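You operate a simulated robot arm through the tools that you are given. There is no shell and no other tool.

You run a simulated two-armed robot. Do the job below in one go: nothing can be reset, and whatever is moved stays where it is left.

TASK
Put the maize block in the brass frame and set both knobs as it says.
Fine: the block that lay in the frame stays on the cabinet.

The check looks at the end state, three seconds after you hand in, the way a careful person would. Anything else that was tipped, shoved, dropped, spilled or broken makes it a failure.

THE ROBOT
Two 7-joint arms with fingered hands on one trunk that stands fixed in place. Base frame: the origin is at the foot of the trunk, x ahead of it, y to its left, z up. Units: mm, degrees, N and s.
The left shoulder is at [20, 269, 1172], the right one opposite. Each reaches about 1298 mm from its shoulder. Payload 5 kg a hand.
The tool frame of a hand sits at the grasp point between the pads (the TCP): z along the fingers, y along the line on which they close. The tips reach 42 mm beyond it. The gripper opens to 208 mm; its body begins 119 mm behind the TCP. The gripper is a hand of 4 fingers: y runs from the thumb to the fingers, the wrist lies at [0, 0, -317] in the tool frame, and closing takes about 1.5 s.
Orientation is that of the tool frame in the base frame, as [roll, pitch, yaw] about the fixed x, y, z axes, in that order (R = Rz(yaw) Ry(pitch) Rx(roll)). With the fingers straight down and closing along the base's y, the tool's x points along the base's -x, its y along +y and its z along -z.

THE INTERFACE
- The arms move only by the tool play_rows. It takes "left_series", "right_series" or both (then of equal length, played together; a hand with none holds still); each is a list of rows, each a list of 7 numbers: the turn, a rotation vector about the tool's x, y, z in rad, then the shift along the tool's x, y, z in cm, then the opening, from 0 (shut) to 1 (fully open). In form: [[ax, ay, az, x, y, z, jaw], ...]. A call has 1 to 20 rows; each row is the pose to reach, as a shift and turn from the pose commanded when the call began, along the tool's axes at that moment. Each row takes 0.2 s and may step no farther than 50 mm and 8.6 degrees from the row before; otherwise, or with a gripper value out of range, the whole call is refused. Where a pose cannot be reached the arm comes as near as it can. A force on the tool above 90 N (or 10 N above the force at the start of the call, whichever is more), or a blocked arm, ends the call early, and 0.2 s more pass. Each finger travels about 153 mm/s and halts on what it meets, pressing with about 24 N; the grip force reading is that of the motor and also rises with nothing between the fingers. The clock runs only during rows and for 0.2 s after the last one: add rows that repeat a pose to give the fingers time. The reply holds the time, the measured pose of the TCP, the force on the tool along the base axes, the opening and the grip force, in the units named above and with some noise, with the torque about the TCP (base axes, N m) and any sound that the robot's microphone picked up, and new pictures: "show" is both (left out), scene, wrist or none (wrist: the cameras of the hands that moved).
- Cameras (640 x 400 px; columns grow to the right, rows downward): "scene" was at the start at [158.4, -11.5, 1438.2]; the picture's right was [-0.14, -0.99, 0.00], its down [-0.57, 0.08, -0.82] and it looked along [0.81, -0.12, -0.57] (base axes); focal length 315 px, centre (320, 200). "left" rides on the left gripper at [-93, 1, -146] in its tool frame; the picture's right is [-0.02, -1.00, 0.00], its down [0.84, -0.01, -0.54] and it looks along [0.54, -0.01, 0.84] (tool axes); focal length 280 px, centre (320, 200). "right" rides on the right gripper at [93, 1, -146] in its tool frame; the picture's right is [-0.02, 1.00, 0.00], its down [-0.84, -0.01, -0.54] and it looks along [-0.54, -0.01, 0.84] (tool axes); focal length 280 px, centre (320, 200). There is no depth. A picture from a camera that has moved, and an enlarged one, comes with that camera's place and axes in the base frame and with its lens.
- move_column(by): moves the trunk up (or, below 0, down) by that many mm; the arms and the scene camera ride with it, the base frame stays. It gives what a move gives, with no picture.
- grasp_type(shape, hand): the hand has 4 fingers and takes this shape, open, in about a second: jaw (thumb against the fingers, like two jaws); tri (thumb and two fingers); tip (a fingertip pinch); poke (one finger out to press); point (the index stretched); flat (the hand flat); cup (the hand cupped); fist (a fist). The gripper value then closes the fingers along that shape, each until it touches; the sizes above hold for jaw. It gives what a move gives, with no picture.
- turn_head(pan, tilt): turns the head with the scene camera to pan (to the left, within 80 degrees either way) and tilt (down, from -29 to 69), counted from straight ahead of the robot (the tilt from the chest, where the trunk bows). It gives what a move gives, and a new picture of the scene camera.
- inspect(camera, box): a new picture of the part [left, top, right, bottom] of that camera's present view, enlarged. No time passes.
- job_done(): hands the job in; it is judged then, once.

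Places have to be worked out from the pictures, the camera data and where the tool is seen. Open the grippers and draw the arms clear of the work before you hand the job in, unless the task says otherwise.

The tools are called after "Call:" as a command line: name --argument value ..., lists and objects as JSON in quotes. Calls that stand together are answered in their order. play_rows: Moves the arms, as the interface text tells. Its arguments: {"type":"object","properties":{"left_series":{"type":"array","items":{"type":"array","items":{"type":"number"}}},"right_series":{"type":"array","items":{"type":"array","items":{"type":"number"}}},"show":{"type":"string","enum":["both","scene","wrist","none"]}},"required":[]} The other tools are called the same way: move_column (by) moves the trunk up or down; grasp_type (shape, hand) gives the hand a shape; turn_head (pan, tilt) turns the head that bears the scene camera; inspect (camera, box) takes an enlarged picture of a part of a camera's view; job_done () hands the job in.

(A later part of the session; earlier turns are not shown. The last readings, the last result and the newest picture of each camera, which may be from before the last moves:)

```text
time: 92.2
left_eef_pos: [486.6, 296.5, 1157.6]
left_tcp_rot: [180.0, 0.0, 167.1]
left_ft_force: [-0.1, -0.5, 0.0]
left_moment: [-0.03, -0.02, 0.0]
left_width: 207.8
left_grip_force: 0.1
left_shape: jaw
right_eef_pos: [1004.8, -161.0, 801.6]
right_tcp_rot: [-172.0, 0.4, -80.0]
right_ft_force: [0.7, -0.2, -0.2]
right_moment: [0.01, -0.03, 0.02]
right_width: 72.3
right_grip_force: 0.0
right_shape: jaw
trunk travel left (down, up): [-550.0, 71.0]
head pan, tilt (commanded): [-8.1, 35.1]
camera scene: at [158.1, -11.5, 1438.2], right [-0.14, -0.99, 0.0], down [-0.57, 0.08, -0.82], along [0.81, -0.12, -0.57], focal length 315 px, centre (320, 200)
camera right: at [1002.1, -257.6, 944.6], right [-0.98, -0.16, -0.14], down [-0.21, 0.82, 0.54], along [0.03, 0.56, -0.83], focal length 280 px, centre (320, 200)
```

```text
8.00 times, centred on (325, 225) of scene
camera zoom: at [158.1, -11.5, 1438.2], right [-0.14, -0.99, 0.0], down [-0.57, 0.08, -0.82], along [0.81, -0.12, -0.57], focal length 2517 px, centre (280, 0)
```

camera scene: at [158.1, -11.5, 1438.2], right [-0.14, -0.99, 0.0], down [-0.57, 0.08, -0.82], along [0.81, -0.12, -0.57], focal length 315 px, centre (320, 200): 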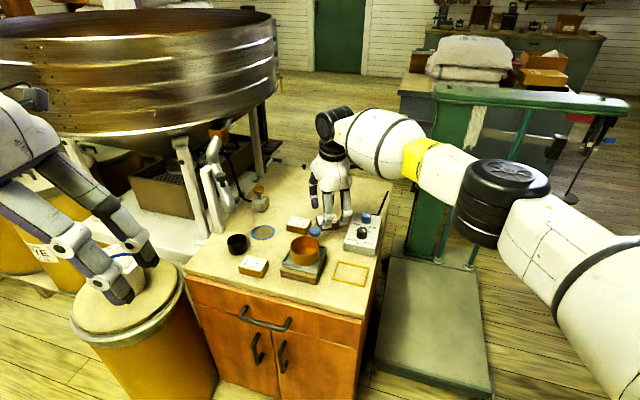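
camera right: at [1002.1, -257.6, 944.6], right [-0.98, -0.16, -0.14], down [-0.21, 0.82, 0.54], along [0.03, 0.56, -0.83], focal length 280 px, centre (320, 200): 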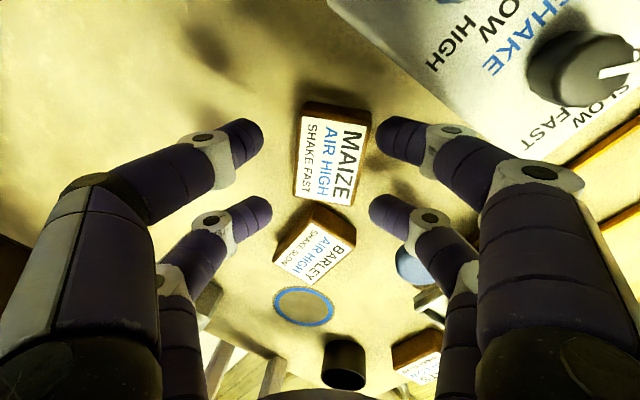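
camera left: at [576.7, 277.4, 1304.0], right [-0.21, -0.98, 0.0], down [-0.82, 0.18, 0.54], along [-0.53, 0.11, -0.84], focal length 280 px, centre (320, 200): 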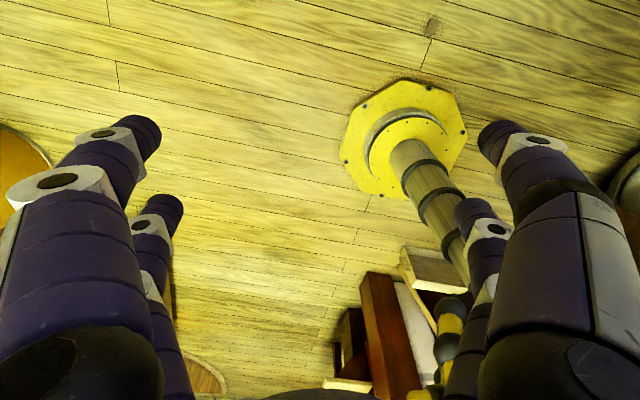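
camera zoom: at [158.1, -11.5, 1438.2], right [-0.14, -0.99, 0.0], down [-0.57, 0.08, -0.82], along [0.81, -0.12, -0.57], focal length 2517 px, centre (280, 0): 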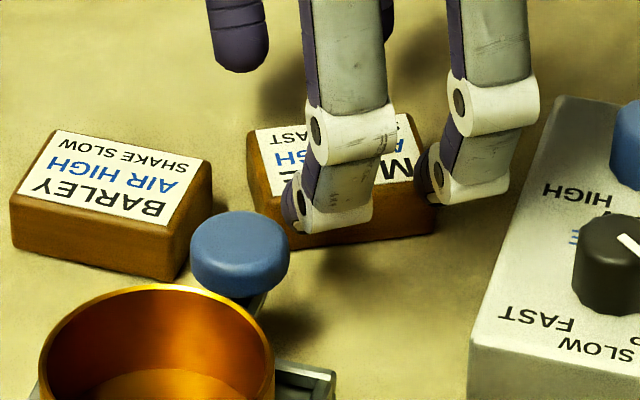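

The near finger clears the lever knob by about 8–14 mm, which is enough. I'll lower the rest of the way in small steps.

Call:
play_rows --right_series '[[0, 0, 0, 0, 0.12, 0.9, 0.346], [0, 0, 0, 0, 0.24, 1.8, 0.346], [0, 0, 0, 0, 0.36, 2.6, 0.346], [0, 0, 0, 0, 0.45, 3.2, 0.346], [0, 0, 0, 0, 0.45, 3.2, 0.346]]' --show "both"

Call:
inspect --camera "right" --box '[200, 80, 480, 280]'

Call:
inspect --camera "scene" --box '[300, 200, 360, 250]'

```text
time: 93.4
left_eef_pos: [485.7, 295.7, 1157.8]
left_tcp_rot: [-180.0, -0.1, 167.0]
left_ft_force: [-0.7, 0.0, 0.1]
left_moment: [-0.01, 0.01, -0.03]
left_width: 207.7
left_grip_force: 0.1
left_shape: jaw
right_eef_pos: [1005.0, -163.1, 769.2]
right_tcp_rot: [-172.1, 0.3, -80.0]
right_ft_force: [0.6, -0.3, 2.2]
right_moment: [-0.08, 0.02, 0.0]
right_width: 72.1
right_grip_force: 0.0
right_shape: jaw
trunk travel left (down, up): [-550.0, 71.0]
head pan, tilt (commanded): [-8.1, 35.1]
camera scene: at [158.2, -11.4, 1438.2], right [-0.14, -0.99, 0.0], down [-0.57, 0.08, -0.82], along [0.81, -0.12, -0.57], focal length 315 px, centre (320, 200)
camera right: at [1002.4, -258.8, 912.7], right [-0.98, -0.16, -0.14], down [-0.21, 0.82, 0.54], along [0.03, 0.56, -0.83], focal length 280 px, centre (320, 200)
```

scene: 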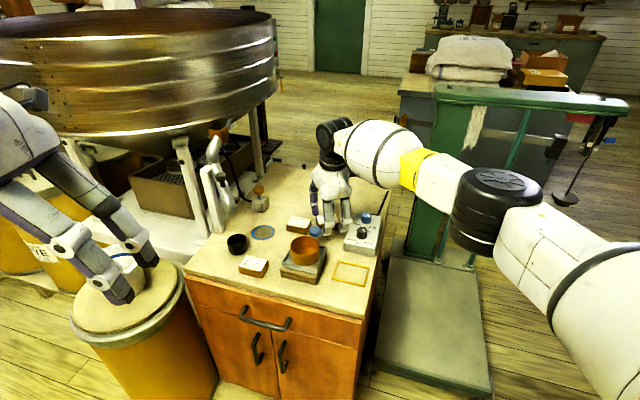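
right: 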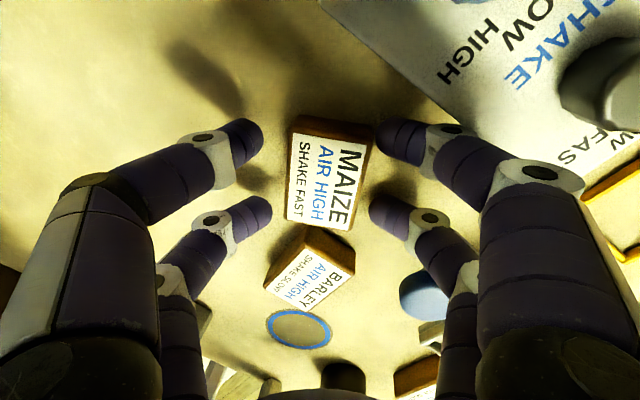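

```text
2.00 times, centred on (340, 180) of right
camera zoom: at [1002.4, -258.8, 912.7], right [-0.98, -0.16, -0.14], down [-0.21, 0.82, 0.54], along [0.03, 0.56, -0.83], focal length 561 px, centre (280, 240)
```

zoom: 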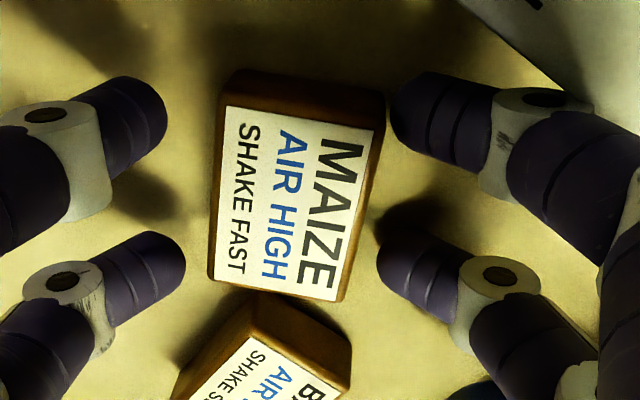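

```text
8.00 times, centred on (330, 225) of scene
camera zoom: at [158.2, -11.4, 1438.2], right [-0.14, -0.99, 0.0], down [-0.57, 0.08, -0.82], along [0.81, -0.12, -0.57], focal length 2517 px, centre (240, 0)
```

zoom: 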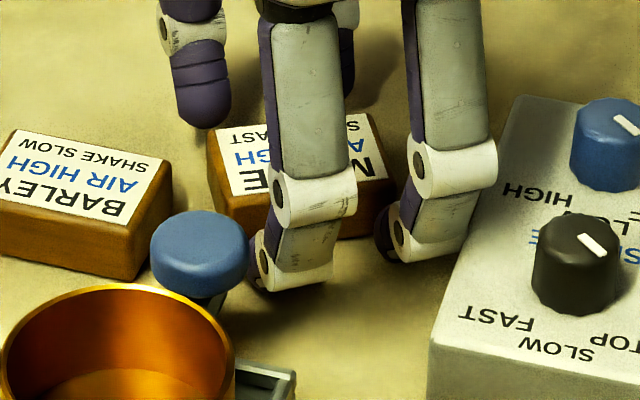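

The fingers straddle the block, which sits ~3.5 mm nearer the near pair. I'll shift 3 mm to centre it and close slowly.

Call:
play_rows --right_series '[[0, 0, 0, 0, 0.3, 0, 0.346], [0, 0, 0, 0, 0.3, 0, 0.32], [0, 0, 0, 0, 0.3, 0, 0.29], [0, 0, 0, 0, 0.3, 0, 0.26], [0, 0, 0, 0, 0.3, 0, 0.22], [0, 0, 0, 0, 0.3, 0, 0.17], [0, 0, 0, 0, 0.3, 0, 0.12], [0, 0, 0, 0, 0.3, 0, 0.12]]' --show "both"

Call:
inspect --camera "right" --box '[200, 80, 480, 280]'

```text
time: 95.2
left_eef_pos: [487.5, 296.9, 1157.8]
left_tcp_rot: [-179.9, -0.1, 166.9]
left_ft_force: [-0.1, -0.5, 0.0]
left_moment: [0.02, 0.01, 0.01]
left_width: 207.8
left_grip_force: 0.1
left_shape: jaw
right_eef_pos: [1002.7, -161.0, 770.4]
right_tcp_rot: [-172.0, 0.3, -80.0]
right_ft_force: [0.7, -0.3, -0.3]
right_moment: [0.02, 0.03, 0.03]
right_width: 47.8
right_grip_force: 24.3
right_shape: jaw
trunk travel left (down, up): [-550.0, 71.0]
head pan, tilt (commanded): [-8.1, 35.1]
camera scene: at [158.4, -11.5, 1438.2], right [-0.14, -0.99, 0.0], down [-0.57, 0.08, -0.82], along [0.81, -0.12, -0.57], focal length 315 px, centre (320, 200)
camera right: at [999.6, -258.9, 911.9], right [-0.98, -0.16, -0.14], down [-0.21, 0.82, 0.54], along [0.03, 0.56, -0.83], focal length 280 px, centre (320, 200)
```

scene: 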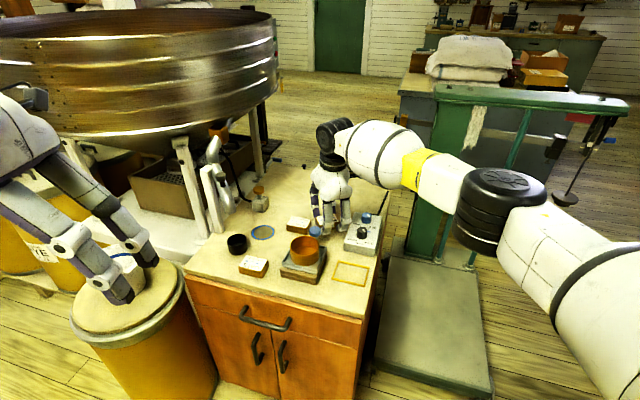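
right: 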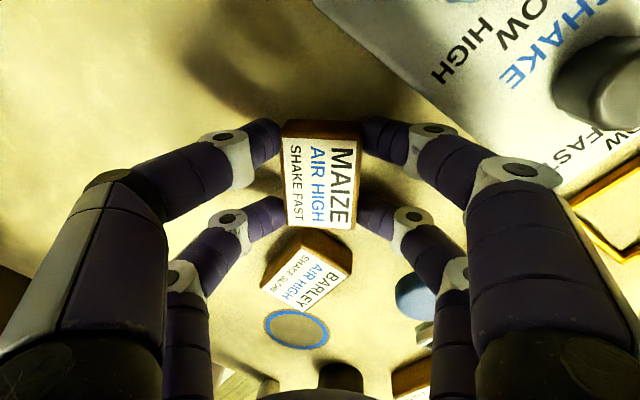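

```text
2.00 times, centred on (340, 180) of right
camera zoom: at [999.6, -258.9, 911.9], right [-0.98, -0.16, -0.14], down [-0.21, 0.82, 0.54], along [0.03, 0.56, -0.83], focal length 561 px, centre (280, 240)
```

zoom: 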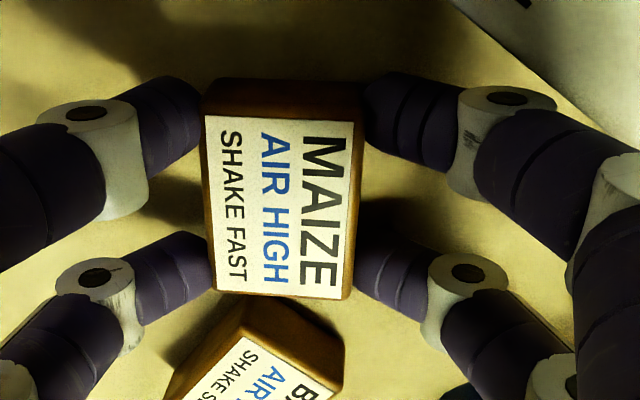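

Gripped (24 N), and the block turned to line up with the fingers. I'll lift gently 15 mm and check that it's held.

Call:
play_rows --right_series '[[0, 0, 0, 0, -0.04, -0.3, 0.12], [0, 0, 0, 0, -0.1, -0.7, 0.12], [0, 0, 0, 0, -0.15, -1.1, 0.12], [0, 0, 0, 0, -0.21, -1.5, 0.12], [0, 0, 0, 0, -0.21, -1.5, 0.12]]' --show "both"

Call:
inspect --camera "right" --box '[200, 80, 480, 280]'

Call:
inspect --camera "scene" --box '[300, 190, 370, 250]'

```text
time: 96.4
left_eef_pos: [487.3, 296.6, 1158.6]
left_tcp_rot: [180.0, 0.0, 167.0]
left_ft_force: [-0.1, -0.2, 0.0]
left_moment: [-0.01, 0.02, 0.03]
left_width: 207.9
left_grip_force: 0.0
left_shape: jaw
right_eef_pos: [1002.5, -162.1, 783.8]
right_tcp_rot: [-172.1, 0.4, -80.0]
right_ft_force: [-0.1, 0.5, -0.1]
right_moment: [0.0, 0.0, 0.01]
right_width: 48.0
right_grip_force: 24.1
right_shape: jaw
trunk travel left (down, up): [-550.0, 71.0]
head pan, tilt (commanded): [-8.1, 35.1]
camera scene: at [158.5, -11.5, 1438.1], right [-0.14, -0.99, 0.0], down [-0.57, 0.08, -0.82], along [0.81, -0.12, -0.58], focal length 315 px, centre (320, 200)
camera right: at [1000.3, -258.7, 926.6], right [-0.98, -0.16, -0.14], down [-0.21, 0.82, 0.54], along [0.03, 0.56, -0.83], focal length 280 px, centre (320, 200)
```

scene: 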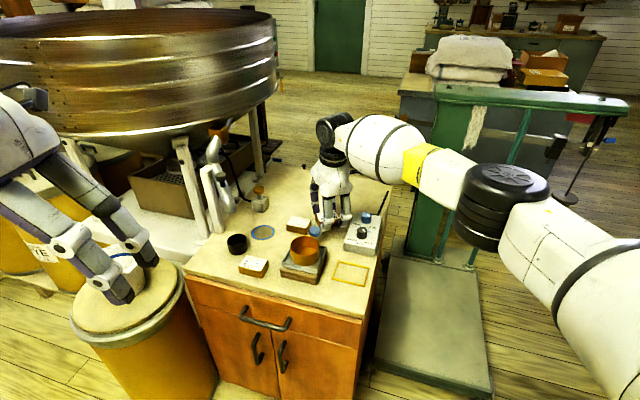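
right: 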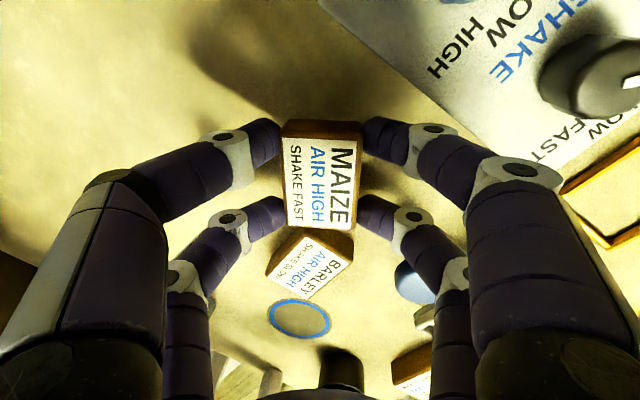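

```text
2.00 times, centred on (340, 180) of right
camera zoom: at [1000.3, -258.7, 926.6], right [-0.98, -0.16, -0.14], down [-0.21, 0.82, 0.54], along [0.03, 0.56, -0.83], focal length 561 px, centre (280, 240)
```

zoom: 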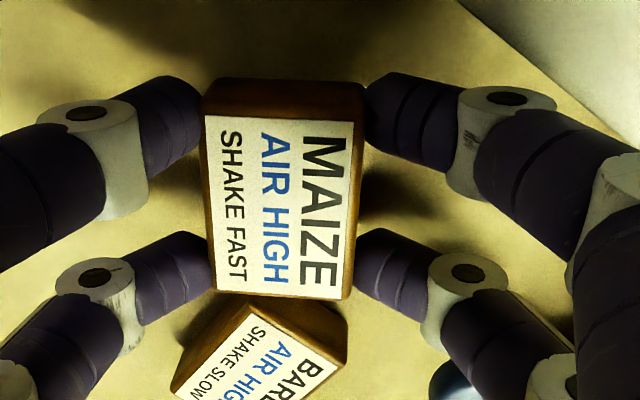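

```text
6.67 times, centred on (335, 220) of scene
camera zoom: at [158.5, -11.5, 1438.1], right [-0.14, -0.99, 0.0], down [-0.57, 0.08, -0.82], along [0.81, -0.12, -0.58], focal length 2097 px, centre (220, 67)
```

zoom: 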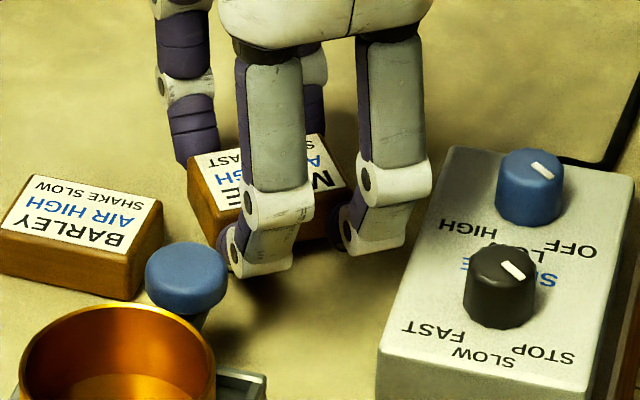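

The block is lifted cleanly with nothing disturbed. I'll raise it to z≈930, then bring it back over the frame while levelling the hand and turning to the frame's orientation (yaw ≈ -114.6).

Call:
play_rows --right_series '[[0, 0, 0, 0, -0.42, -2.97, 0.12], [0, 0, 0, 0, -0.9, -6.4, 0.12], [0, 0, 0, 0, -1.4, -9.9, 0.12], [0, 0, 0, 0, -2.0, -14.4, 0.12], [-0.02, 0.006, 0.086, -0.13, 1.2, -14.85, 0.12], [-0.04, 0.012, 0.172, -0.27, 4.4, -15.3, 0.12], [-0.06, 0.018, 0.258, -0.4, 7.6, -15.75, 0.12], [-0.08, 0.024, 0.345, -0.53, 10.8, -16.2, 0.12], [-0.1, 0.03, 0.432, -0.66, 14.0, -16.65, 0.12], [-0.12, 0.036, 0.518, -0.8, 17.2, -17.1, 0.12], [-0.135, 0.042, 0.604, -0.93, 20.31, -17.54, 0.12], [-0.135, 0.042, 0.604, -0.93, 20.31, -17.54, 0.12]]' --show "both"

Call:
inspect --camera "right" --box '[220, 30, 420, 230]'

```text
time: 99.0
left_eef_pos: [487.3, 297.3, 1158.0]
left_tcp_rot: [180.0, 0.0, 166.9]
left_ft_force: [-0.3, 0.2, 0.8]
left_moment: [-0.01, 0.0, -0.02]
left_width: 207.9
left_grip_force: 0.0
left_shape: jaw
right_eef_pos: [777.5, -190.8, 932.2]
right_tcp_rot: [179.7, 0.2, -114.7]
right_ft_force: [0.0, 0.1, -0.2]
right_moment: [0.0, 0.02, 0.0]
right_width: 47.7
right_grip_force: 23.7
right_shape: jaw
trunk travel left (down, up): [-550.0, 71.0]
head pan, tilt (commanded): [-8.1, 35.1]
camera scene: at [158.4, -11.3, 1438.1], right [-0.14, -0.99, 0.0], down [-0.57, 0.08, -0.82], along [0.81, -0.12, -0.58], focal length 315 px, centre (320, 200)
camera right: at [739.4, -276.3, 1075.2], right [-0.9, 0.43, 0.0], down [0.36, 0.76, 0.54], along [0.23, 0.49, -0.84], focal length 280 px, centre (320, 200)
```

scene: 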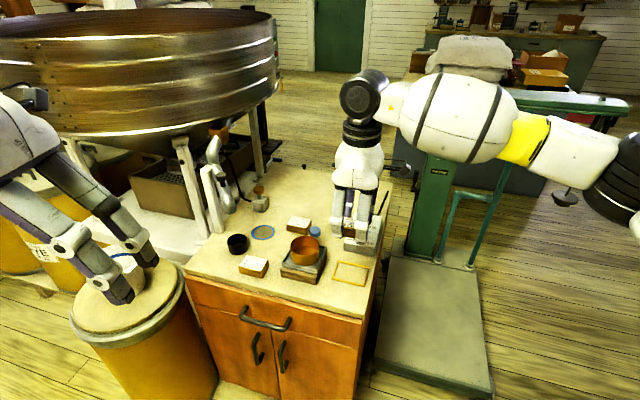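
right: 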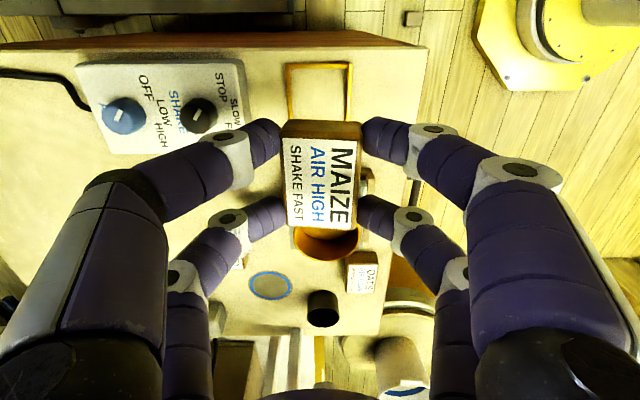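

```text
2.00 times, centred on (320, 130) of right
camera zoom: at [739.4, -276.3, 1075.2], right [-0.9, 0.43, 0.0], down [0.36, 0.76, 0.54], along [0.23, 0.49, -0.84], focal length 561 px, centre (320, 340)
```

zoom: 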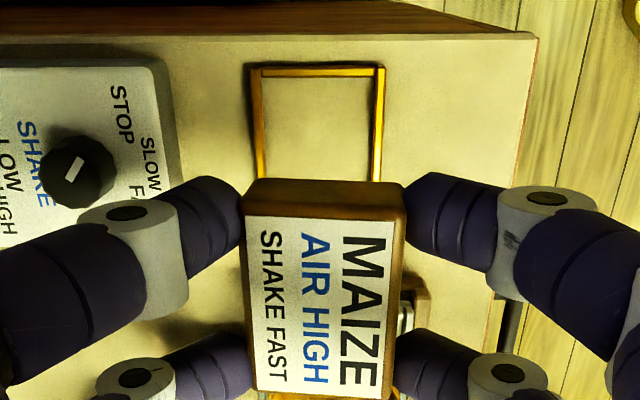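

The held block is pitched 8° relative to the level hand because it was gripped tilted, so I'll restore the tilt to level it. Allowing for the block's offset in the grip, I'll line it up over the frame centre (≈779,-192) and come down to z≈830.

Call:
play_rows --right_series '[[0.05, 0, 0, 0.25, 0.1, 1.0, 0.12], [0.1, 0, 0, 0.5, 0.2, 3.0, 0.12], [0.139, 0, 0, 0.74, 0.3, 5.5, 0.12], [0.139, 0, 0, 0.74, 0.3, 8.0, 0.12], [0.139, 0, 0, 0.74, 0.3, 10.2, 0.12], [0.139, 0, 0, 0.74, 0.3, 10.2, 0.12]]' --show "both"

Call:
inspect --camera "right" --box '[220, 50, 420, 250]'

Call:
inspect --camera "scene" --box '[310, 210, 400, 300]'

```text
time: 100.4
left_eef_pos: [485.3, 296.8, 1157.3]
left_tcp_rot: [180.0, -0.1, 167.0]
left_ft_force: [-0.3, -0.3, -0.4]
left_moment: [0.0, -0.01, 0.01]
left_width: 208.0
left_grip_force: 0.1
left_shape: jaw
right_eef_pos: [774.1, -198.1, 827.6]
right_tcp_rot: [-172.3, 0.2, -114.7]
right_ft_force: [-0.5, -0.4, -0.3]
right_moment: [-0.04, 0.03, 0.0]
right_width: 47.4
right_grip_force: 24.4
right_shape: jaw
trunk travel left (down, up): [-550.0, 71.0]
head pan, tilt (commanded): [-8.1, 35.1]
camera scene: at [158.2, -11.4, 1438.3], right [-0.14, -0.99, 0.0], down [-0.57, 0.08, -0.82], along [0.81, -0.12, -0.57], focal length 315 px, centre (320, 200)
camera right: at [717.3, -274.7, 971.1], right [-0.89, 0.43, -0.13], down [0.3, 0.79, 0.54], along [0.34, 0.44, -0.83], focal length 280 px, centre (320, 200)
```

scene: 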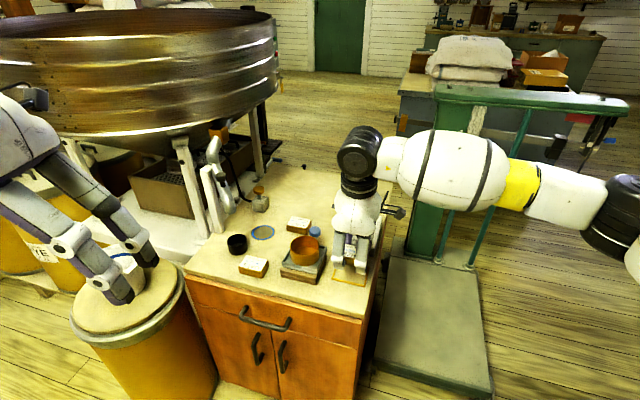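
right: 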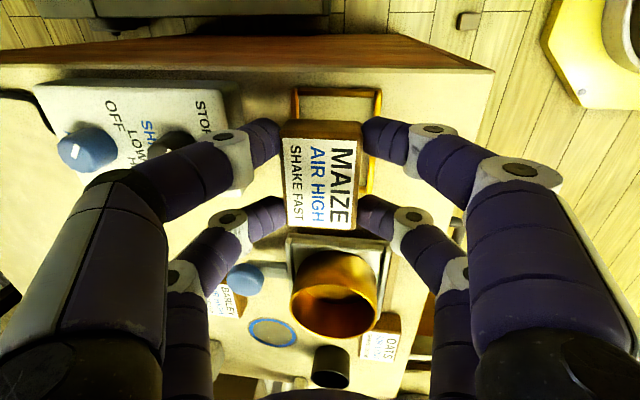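

```text
2.00 times, centred on (320, 150) of right
camera zoom: at [717.3, -274.7, 971.1], right [-0.89, 0.43, -0.13], down [0.3, 0.79, 0.54], along [0.34, 0.44, -0.83], focal length 561 px, centre (320, 300)
```

zoom: 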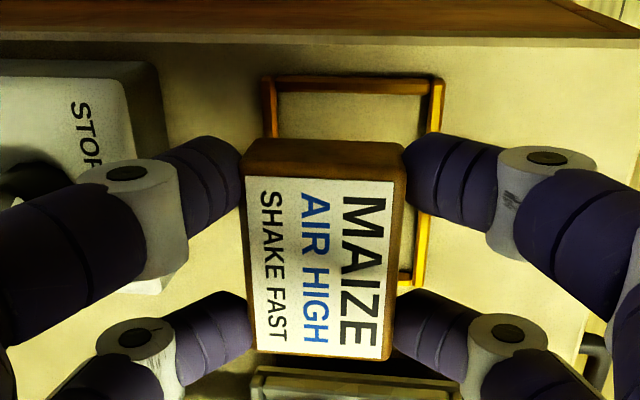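

```text
4.44 times, centred on (355, 255) of scene
camera zoom: at [158.2, -11.4, 1438.3], right [-0.14, -0.99, 0.0], down [-0.57, 0.08, -0.82], along [0.81, -0.12, -0.57], focal length 1398 px, centre (164, -44)
```

zoom: 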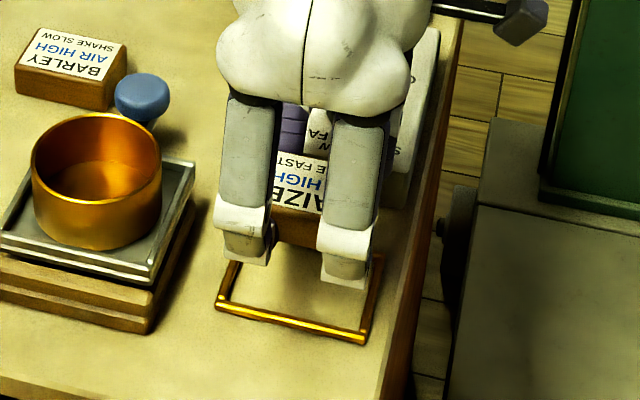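

Lined up within about 2 mm of the frame's centre. I'll correct that and lower to just above the rails (z≈784).

Call:
play_rows --right_series '[[0, 0, 0, -0.1, 0.35, 1.2, 0.12], [0, 0, 0, -0.14, 0.52, 2.4, 0.12], [0, 0, 0, -0.14, 0.68, 3.6, 0.12], [0, 0, 0, -0.14, 0.78, 4.3, 0.12], [0, 0, 0, -0.14, 0.78, 4.3, 0.12]]' --show "both"

Call:
inspect --camera "right" --box '[220, 50, 420, 250]'

Call:
inspect --camera "scene" --box '[320, 230, 390, 300]'

```text
time: 101.6
left_eef_pos: [486.6, 295.7, 1157.3]
left_tcp_rot: [180.0, 0.1, 167.0]
left_ft_force: [0.0, 0.4, -0.1]
left_moment: [0.0, 0.02, 0.0]
left_width: 207.9
left_grip_force: 0.0
left_shape: jaw
right_eef_pos: [773.1, -196.0, 785.7]
right_tcp_rot: [-172.2, 0.2, -114.7]
right_ft_force: [-0.9, -0.5, -0.2]
right_moment: [0.03, 0.01, 0.0]
right_width: 47.7
right_grip_force: 23.6
right_shape: jaw
trunk travel left (down, up): [-550.0, 71.0]
head pan, tilt (commanded): [-8.1, 35.1]
camera scene: at [158.3, -11.4, 1438.2], right [-0.14, -0.99, 0.0], down [-0.57, 0.08, -0.82], along [0.81, -0.12, -0.57], focal length 315 px, centre (320, 200)
camera right: at [716.4, -272.4, 928.3], right [-0.89, 0.43, -0.13], down [0.3, 0.79, 0.54], along [0.34, 0.44, -0.83], focal length 280 px, centre (320, 200)
```

scene: 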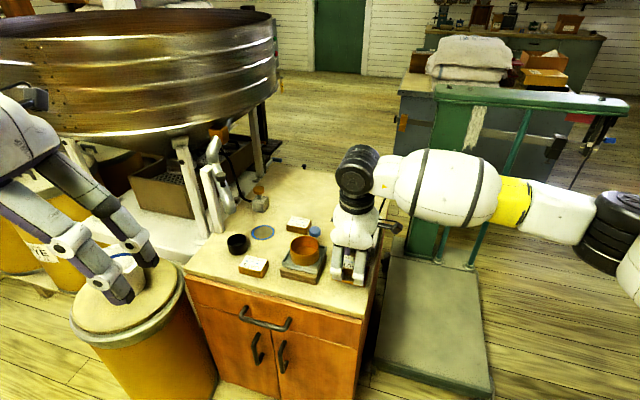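
right: 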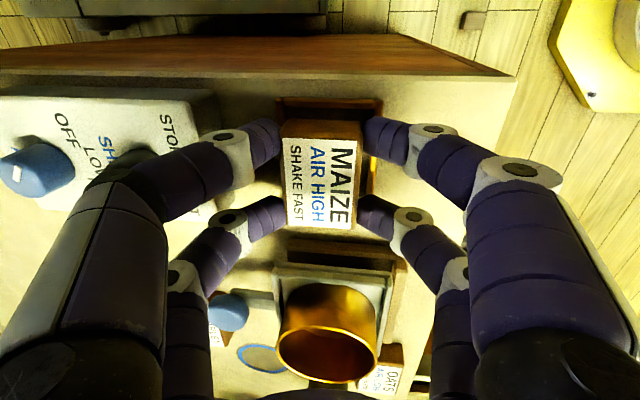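

```text
2.00 times, centred on (320, 150) of right
camera zoom: at [716.4, -272.4, 928.3], right [-0.89, 0.43, -0.13], down [0.3, 0.79, 0.54], along [0.34, 0.44, -0.83], focal length 561 px, centre (320, 300)
```

zoom: 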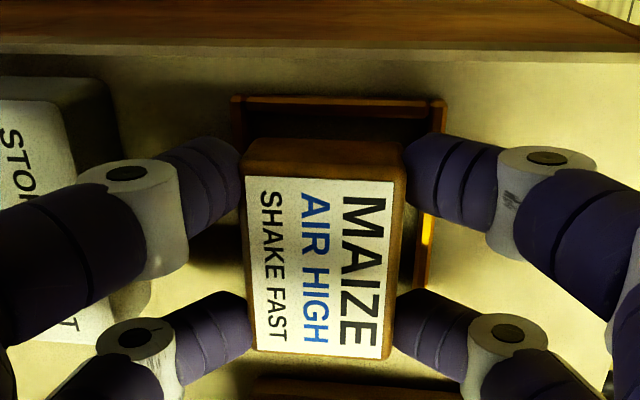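

```text
5.71 times, centred on (355, 265) of scene
camera zoom: at [158.3, -11.4, 1438.2], right [-0.14, -0.99, 0.0], down [-0.57, 0.08, -0.82], along [0.81, -0.12, -0.57], focal length 1798 px, centre (120, -171)
```

zoom: 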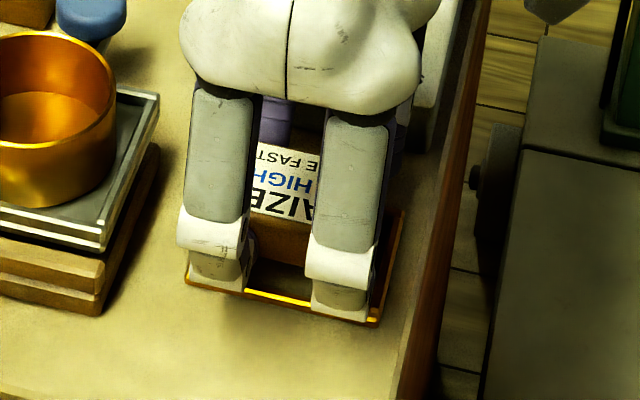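

The block sits over the frame's opening with about 6 mm to spare all round. I'll lower slowly and watch for contact.

Call:
play_rows --right_series '[[0, 0, 0, 0, 0.14, 0.4, 0.12], [0, 0, 0, 0, 0.2, 0.7, 0.12], [0, 0, 0, 0, 0.24, 1.0, 0.12], [0, 0, 0, 0, 0.24, 1.0, 0.12]]' --show "none"

```text
time: 102.6
left_eef_pos: [486.0, 296.0, 1158.5]
left_tcp_rot: [-180.0, 0.1, 167.0]
left_ft_force: [0.5, 0.6, 0.6]
left_moment: [0.0, -0.02, 0.0]
left_width: 207.9
left_grip_force: 0.0
left_shape: jaw
right_eef_pos: [772.3, -193.4, 776.0]
right_tcp_rot: [-172.2, 0.2, -114.7]
right_ft_force: [-1.4, -0.6, 7.7]
right_moment: [-0.16, 0.41, 0.0]
right_width: 47.7
right_grip_force: 24.5
right_shape: jaw
trunk travel left (down, up): [-550.0, 71.0]
head pan, tilt (commanded): [-8.1, 35.1]
```

Light contact (8 N, at the near-left fingertip on the rail by the torque). The block's bottom is now just inside the rails, a few mm above the cabinet. I'll lift 1 mm so I don't drag the frame, then open to let it settle in.

Call:
play_rows --right_series '[[0, 0, 0, 0, -0.014, -0.1, 0.12], [0, 0, 0, 0, -0.014, -0.1, 0.2], [0, 0, 0, 0, -0.014, -0.1, 0.27], [0, 0, 0, 0, -0.014, -0.1, 0.32], [0, 0, 0, 0, -0.014, -0.1, 0.32]]' --show "both"

Call:
inspect --camera "right" --box '[220, 50, 420, 250]'

Call:
inspect --camera "scene" --box '[320, 230, 390, 300]'

```text
time: 103.8
left_eef_pos: [486.6, 296.3, 1157.2]
left_tcp_rot: [-180.0, 0.0, 167.0]
left_ft_force: [0.3, -0.3, -0.3]
left_moment: [-0.01, 0.01, 0.02]
left_width: 207.9
left_grip_force: 0.0
left_shape: jaw
right_eef_pos: [770.6, -195.2, 775.3]
right_tcp_rot: [-172.3, 0.2, -114.8]
right_ft_force: [1.0, -0.8, 5.2]
right_moment: [-0.12, 0.19, 0.05]
right_width: 65.4
right_grip_force: 0.1
right_shape: jaw
trunk travel left (down, up): [-550.0, 71.0]
head pan, tilt (commanded): [-8.1, 35.1]
camera scene: at [158.1, -11.5, 1438.2], right [-0.14, -0.99, 0.0], down [-0.57, 0.08, -0.82], along [0.81, -0.12, -0.57], focal length 315 px, centre (320, 200)
camera right: at [714.4, -272.4, 918.7], right [-0.89, 0.43, -0.13], down [0.3, 0.79, 0.54], along [0.34, 0.44, -0.83], focal length 280 px, centre (320, 200)
```

scene: 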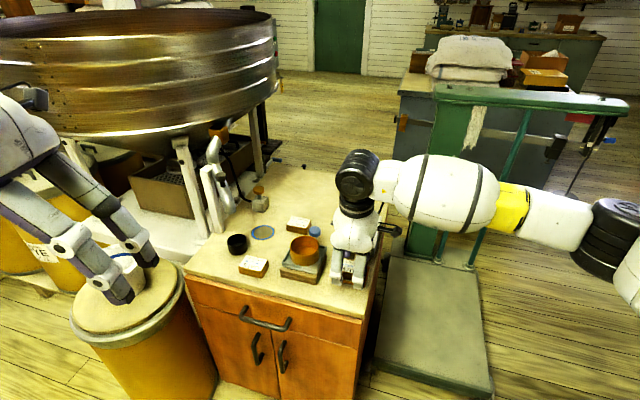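
right: 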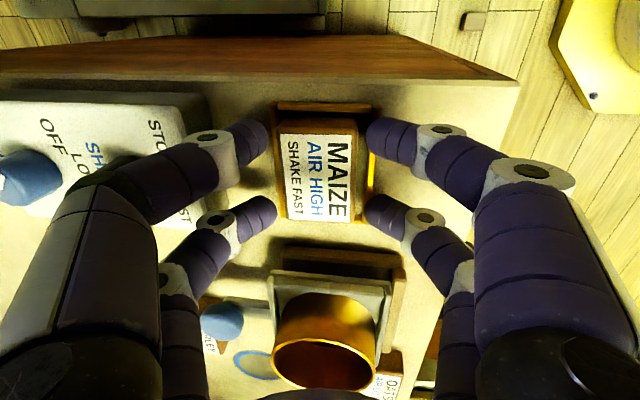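

```text
2.00 times, centred on (320, 150) of right
camera zoom: at [714.4, -272.4, 918.7], right [-0.89, 0.43, -0.13], down [0.3, 0.79, 0.54], along [0.34, 0.44, -0.83], focal length 561 px, centre (320, 300)
```

zoom: 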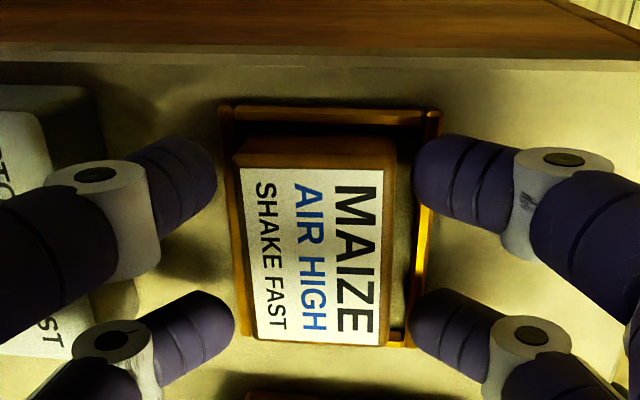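

```text
5.71 times, centred on (355, 265) of scene
camera zoom: at [158.1, -11.5, 1438.2], right [-0.14, -0.99, 0.0], down [-0.57, 0.08, -0.82], along [0.81, -0.12, -0.57], focal length 1798 px, centre (120, -171)
```

zoom: 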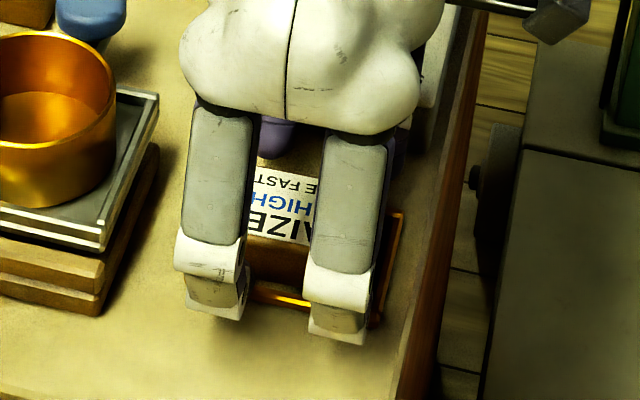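

The block has settled inside the frame. I'll rise straight up carefully and look at the result.

Call:
play_rows --right_series '[[0, 0, 0, 0, -0.03, -0.2, 0.32], [0, 0, 0, 0, -0.07, -0.5, 0.34], [0, 0, 0, 0, -0.2, -1.5, 0.36], [0, 0, 0, 0, -0.54, -4.0, 0.36], [0, 0, 0, 0, -0.95, -7.0, 0.36], [-0.05, 0, 0, 0, -1.4, -10.5, 0.36], [-0.1, 0, 0, 0, -1.8, -14.0, 0.36], [-0.136, 0, 0, 0, -2.2, -17.0, 0.36], [-0.136, 0, 0, 0, -2.2, -17.0, 0.36]]' --show "both"

Call:
inspect --camera "right" --box '[260, 30, 380, 150]'

Call:
inspect --camera "scene" --box '[270, 200, 390, 295]'

```text
time: 105.8
left_eef_pos: [486.0, 297.0, 1157.4]
left_tcp_rot: [-179.9, 0.1, 167.0]
left_ft_force: [-0.5, 0.4, -0.4]
left_moment: [0.02, 0.06, -0.01]
left_width: 208.1
left_grip_force: 0.1
left_shape: jaw
right_eef_pos: [770.8, -196.4, 946.8]
right_tcp_rot: [179.9, 0.2, -114.7]
right_ft_force: [0.0, -0.1, -0.6]
right_moment: [-0.01, -0.02, -0.02]
right_width: 74.8
right_grip_force: 0.1
right_shape: jaw
trunk travel left (down, up): [-550.0, 71.0]
head pan, tilt (commanded): [-8.1, 35.1]
camera scene: at [158.6, -11.5, 1438.0], right [-0.14, -0.99, 0.0], down [-0.57, 0.08, -0.82], along [0.81, -0.12, -0.58], focal length 315 px, centre (320, 200)
camera right: at [733.1, -281.2, 1091.4], right [-0.9, 0.43, 0.0], down [0.36, 0.76, 0.54], along [0.23, 0.49, -0.84], focal length 280 px, centre (320, 200)
```

scene: 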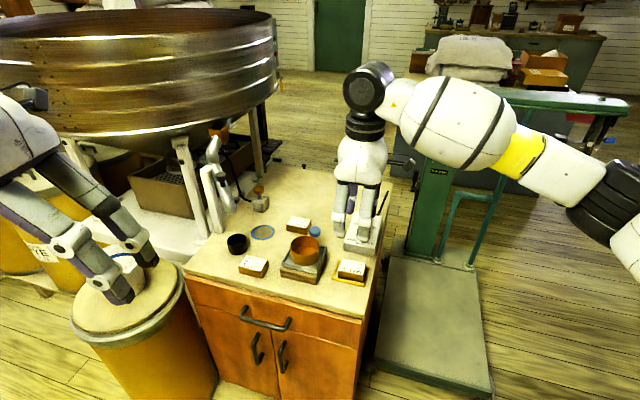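
right: 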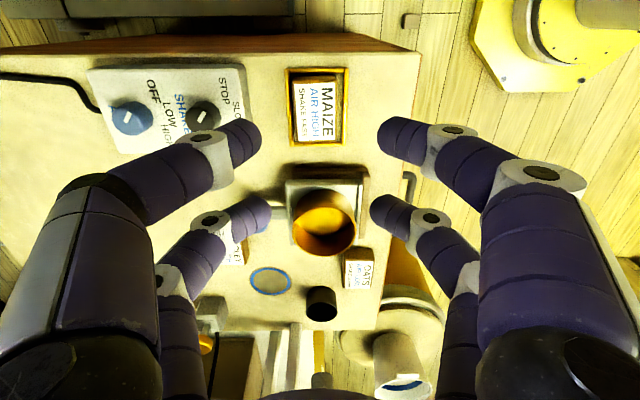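

```text
3.33 times, centred on (320, 90) of right
camera zoom: at [733.1, -281.2, 1091.4], right [-0.9, 0.43, 0.0], down [0.36, 0.76, 0.54], along [0.23, 0.49, -0.84], focal length 935 px, centre (320, 567)
```

zoom: 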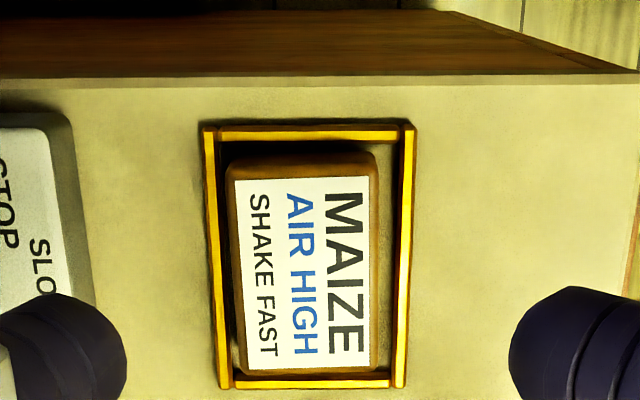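

```text
4.21 times, centred on (330, 248) of scene
camera zoom: at [158.6, -11.5, 1438.0], right [-0.14, -0.99, 0.0], down [-0.57, 0.08, -0.82], along [0.81, -0.12, -0.58], focal length 1325 px, centre (278, 0)
```

zoom: 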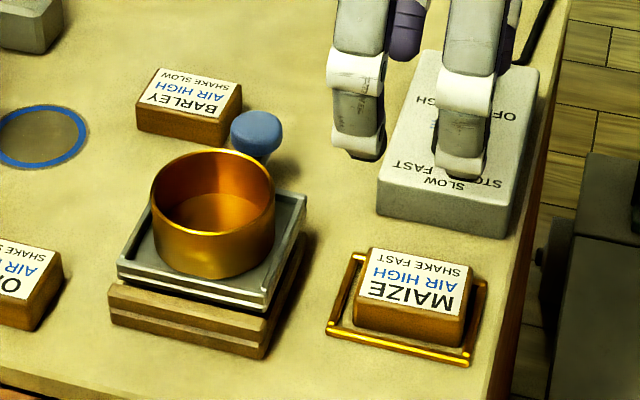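

MAIZE lies flat and square inside the brass frame, and the frame, BARLEY, bowl and OATS are undisturbed. Next the knobs: I'll bring one finger pair over the black SHAKE knob, with the hand at yaw ≈285 so it can turn clockwise ~100°.

Call:
play_rows --right_series '[[0, 0, -0.115, 0.4, -2.6, 0, 0.33], [0, 0, -0.231, 0.8, -5.2, 0, 0.33], [0, 0, -0.347, 1.2, -7.8, 0, 0.33], [0, 0, -0.462, 1.6, -10.4, 1.0, 0.33], [0, 0, -0.578, 2.0, -13.0, 2.5, 0.33], [0, 0, -0.693, 2.33, -15.5, 4.0, 0.33], [0, 0, -0.693, 2.33, -15.5, 4.0, 0.33]]' --show "both"

Call:
inspect --camera "right" --box '[200, 120, 440, 300]'

```text
time: 107.4
left_eef_pos: [485.5, 296.9, 1157.1]
left_tcp_rot: [179.9, 0.0, 167.0]
left_ft_force: [-1.0, 0.1, -0.1]
left_moment: [-0.03, -0.03, -0.02]
left_width: 207.8
left_grip_force: 0.0
left_shape: jaw
right_eef_pos: [903.1, -281.8, 905.8]
right_tcp_rot: [-179.9, 0.2, -74.9]
right_ft_force: [0.7, -0.1, 0.2]
right_moment: [0.03, -0.01, 0.02]
right_width: 69.1
right_grip_force: 0.1
right_shape: jaw
trunk travel left (down, up): [-550.0, 71.0]
head pan, tilt (commanded): [-8.1, 35.1]
camera scene: at [158.2, -11.3, 1438.2], right [-0.14, -0.99, 0.0], down [-0.57, 0.08, -0.82], along [0.81, -0.12, -0.57], focal length 315 px, centre (320, 200)
camera right: at [927.1, -372.3, 1050.9], right [-0.97, -0.25, 0.0], down [-0.21, 0.81, 0.54], along [-0.13, 0.53, -0.84], focal length 280 px, centre (320, 200)
```

scene: 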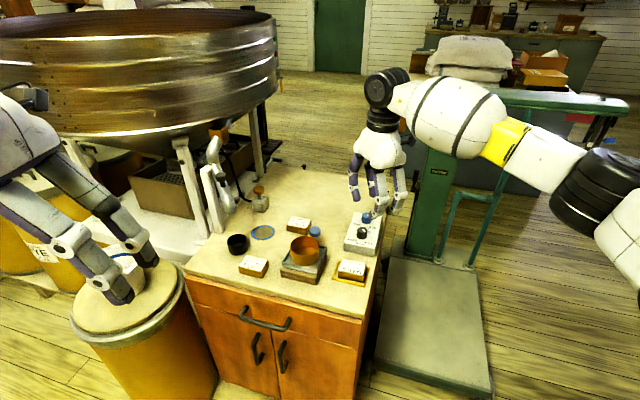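
right: 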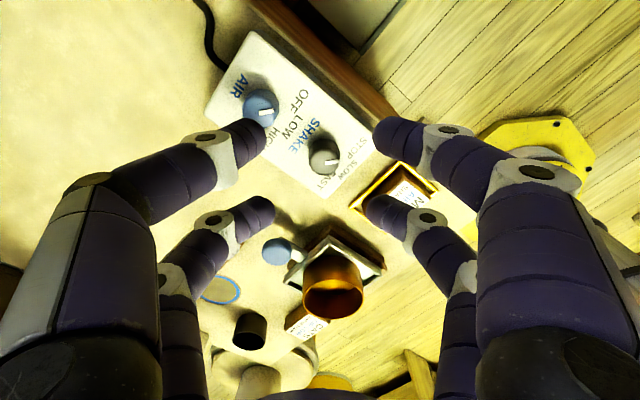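

```text
2.22 times, centred on (320, 210) of right
camera zoom: at [927.1, -372.3, 1050.9], right [-0.97, -0.25, 0.0], down [-0.21, 0.81, 0.54], along [-0.13, 0.53, -0.84], focal length 623 px, centre (320, 178)
```

zoom: 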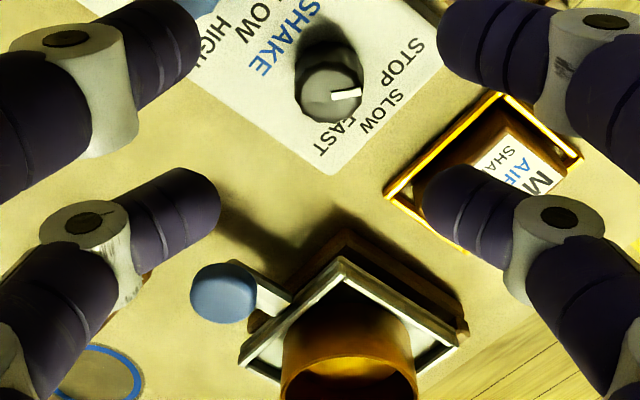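

The black knob lies right at the rear finger pair, but the other pair would come down too close to the blue knob. Gripping with the front pair at yaw ≈335 keeps the spare pair away from it, so I'll reposition for that.

Call:
play_rows --right_series '[[0, 0, -0.12, -0.7, 0.34, -1.0, 0.33], [0, 0, -0.245, -1.4, 0.68, -1.5, 0.33], [0, 0, -0.37, -2.1, 1.02, -1.5, 0.33], [0, 0, -0.495, -2.85, 1.36, -1.5, 0.33], [0, 0, -0.62, -3.55, 1.7, -1.5, 0.33], [0, 0, -0.745, -4.3, 2.04, -1.5, 0.33], [0, 0, -0.871, -4.99, 2.38, -1.5, 0.33], [0, 0, -0.871, -4.99, 2.38, -1.5, 0.33]]' --show "both"

Call:
inspect --camera "right" --box '[200, 50, 440, 230]'

```text
time: 109.2
left_eef_pos: [486.4, 297.5, 1157.6]
left_tcp_rot: [180.0, -0.1, 167.1]
left_ft_force: [0.5, -0.6, -0.2]
left_moment: [-0.02, 0.0, 0.01]
left_width: 207.6
left_grip_force: 0.0
left_shape: jaw
right_eef_pos: [865.5, -239.5, 921.5]
right_tcp_rot: [-179.8, 0.1, -25.0]
right_ft_force: [0.4, -0.1, -0.6]
right_moment: [-0.01, 0.02, -0.03]
right_width: 68.8
right_grip_force: 0.0
right_shape: jaw
trunk travel left (down, up): [-550.0, 71.0]
head pan, tilt (commanded): [-8.1, 35.1]
camera scene: at [158.3, -11.5, 1438.2], right [-0.14, -0.99, 0.0], down [-0.57, 0.08, -0.82], along [0.81, -0.12, -0.57], focal length 315 px, centre (320, 200)
camera right: at [951.8, -280.9, 1065.7], right [-0.44, -0.9, 0.0], down [-0.76, 0.36, 0.54], along [-0.48, 0.24, -0.84], focal length 280 px, centre (320, 200)
```

scene: 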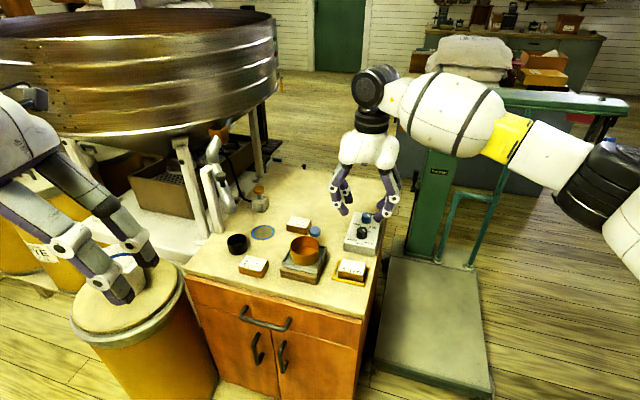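
right: 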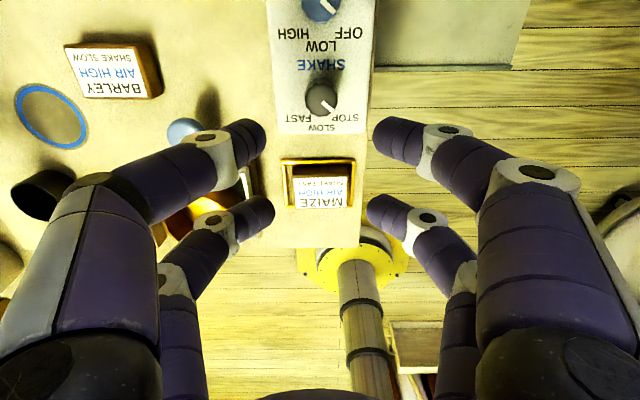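

```text
2.22 times, centred on (320, 140) of right
camera zoom: at [951.8, -280.9, 1065.7], right [-0.44, -0.9, 0.0], down [-0.76, 0.36, 0.54], along [-0.48, 0.24, -0.84], focal length 623 px, centre (320, 333)
```

zoom: 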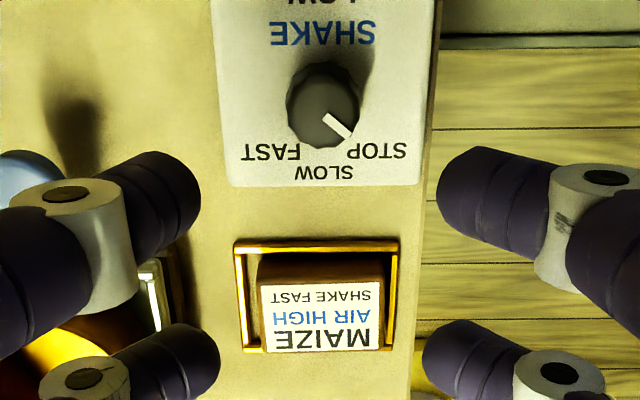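

At yaw -25 the hand is square with the box, and the black knob is centred on the front pair within ~1 mm. I'll lower with the jaw at ~56 mm, stopping a little above the final height to check.

Call:
play_rows --right_series '[[0, 0, 0, 0, 0, 3.0, 0.27], [0, 0, 0, 0, 0, 6.0, 0.27], [0, 0, 0, 0, 0, 8.5, 0.27], [0, 0, 0, 0, 0, 10.3, 0.27], [0, 0, 0, 0, 0, 10.3, 0.27]]' --show "both"

Call:
inspect --camera "right" --box '[200, 50, 440, 230]'

Call:
inspect --camera "scene" --box '[320, 190, 400, 270]'

```text
time: 110.4
left_eef_pos: [487.2, 296.2, 1158.0]
left_tcp_rot: [179.9, 0.0, 167.0]
left_ft_force: [0.8, -0.4, 0.9]
left_moment: [0.03, -0.04, 0.0]
left_width: 207.9
left_grip_force: 0.1
left_shape: jaw
right_eef_pos: [865.0, -238.8, 819.7]
right_tcp_rot: [-179.8, 0.1, -25.1]
right_ft_force: [0.0, 1.2, 0.5]
right_moment: [0.03, 0.02, 0.01]
right_width: 56.5
right_grip_force: 0.1
right_shape: jaw
trunk travel left (down, up): [-550.0, 71.0]
head pan, tilt (commanded): [-8.1, 35.1]
camera scene: at [158.2, -11.4, 1438.2], right [-0.14, -0.99, 0.0], down [-0.57, 0.08, -0.82], along [0.81, -0.12, -0.57], focal length 315 px, centre (320, 200)
camera right: at [950.2, -279.7, 963.7], right [-0.44, -0.9, 0.0], down [-0.76, 0.37, 0.54], along [-0.48, 0.24, -0.84], focal length 280 px, centre (320, 200)
```

scene: 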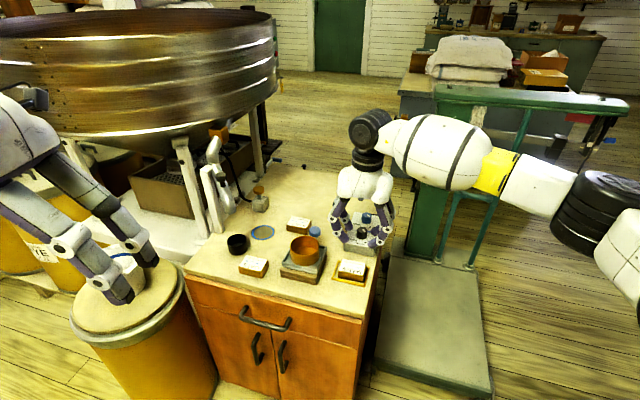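
right: 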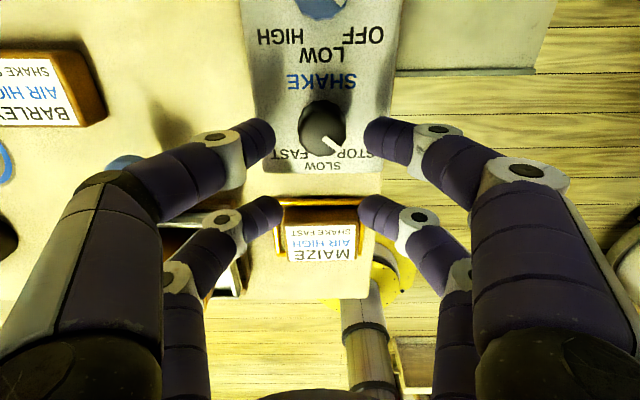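

```text
2.22 times, centred on (320, 140) of right
camera zoom: at [950.2, -279.7, 963.7], right [-0.44, -0.9, 0.0], down [-0.76, 0.37, 0.54], along [-0.48, 0.24, -0.84], focal length 623 px, centre (320, 333)
```

zoom: 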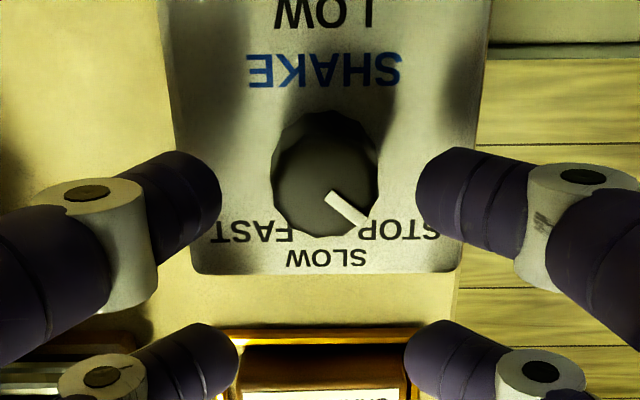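

```text
5.00 times, centred on (360, 230) of scene
camera zoom: at [158.2, -11.4, 1438.2], right [-0.14, -0.99, 0.0], down [-0.57, 0.08, -0.82], along [0.81, -0.12, -0.57], focal length 1573 px, centre (120, 50)
```

zoom: 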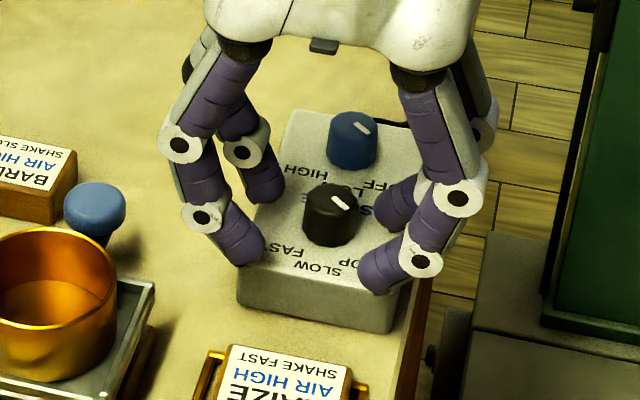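

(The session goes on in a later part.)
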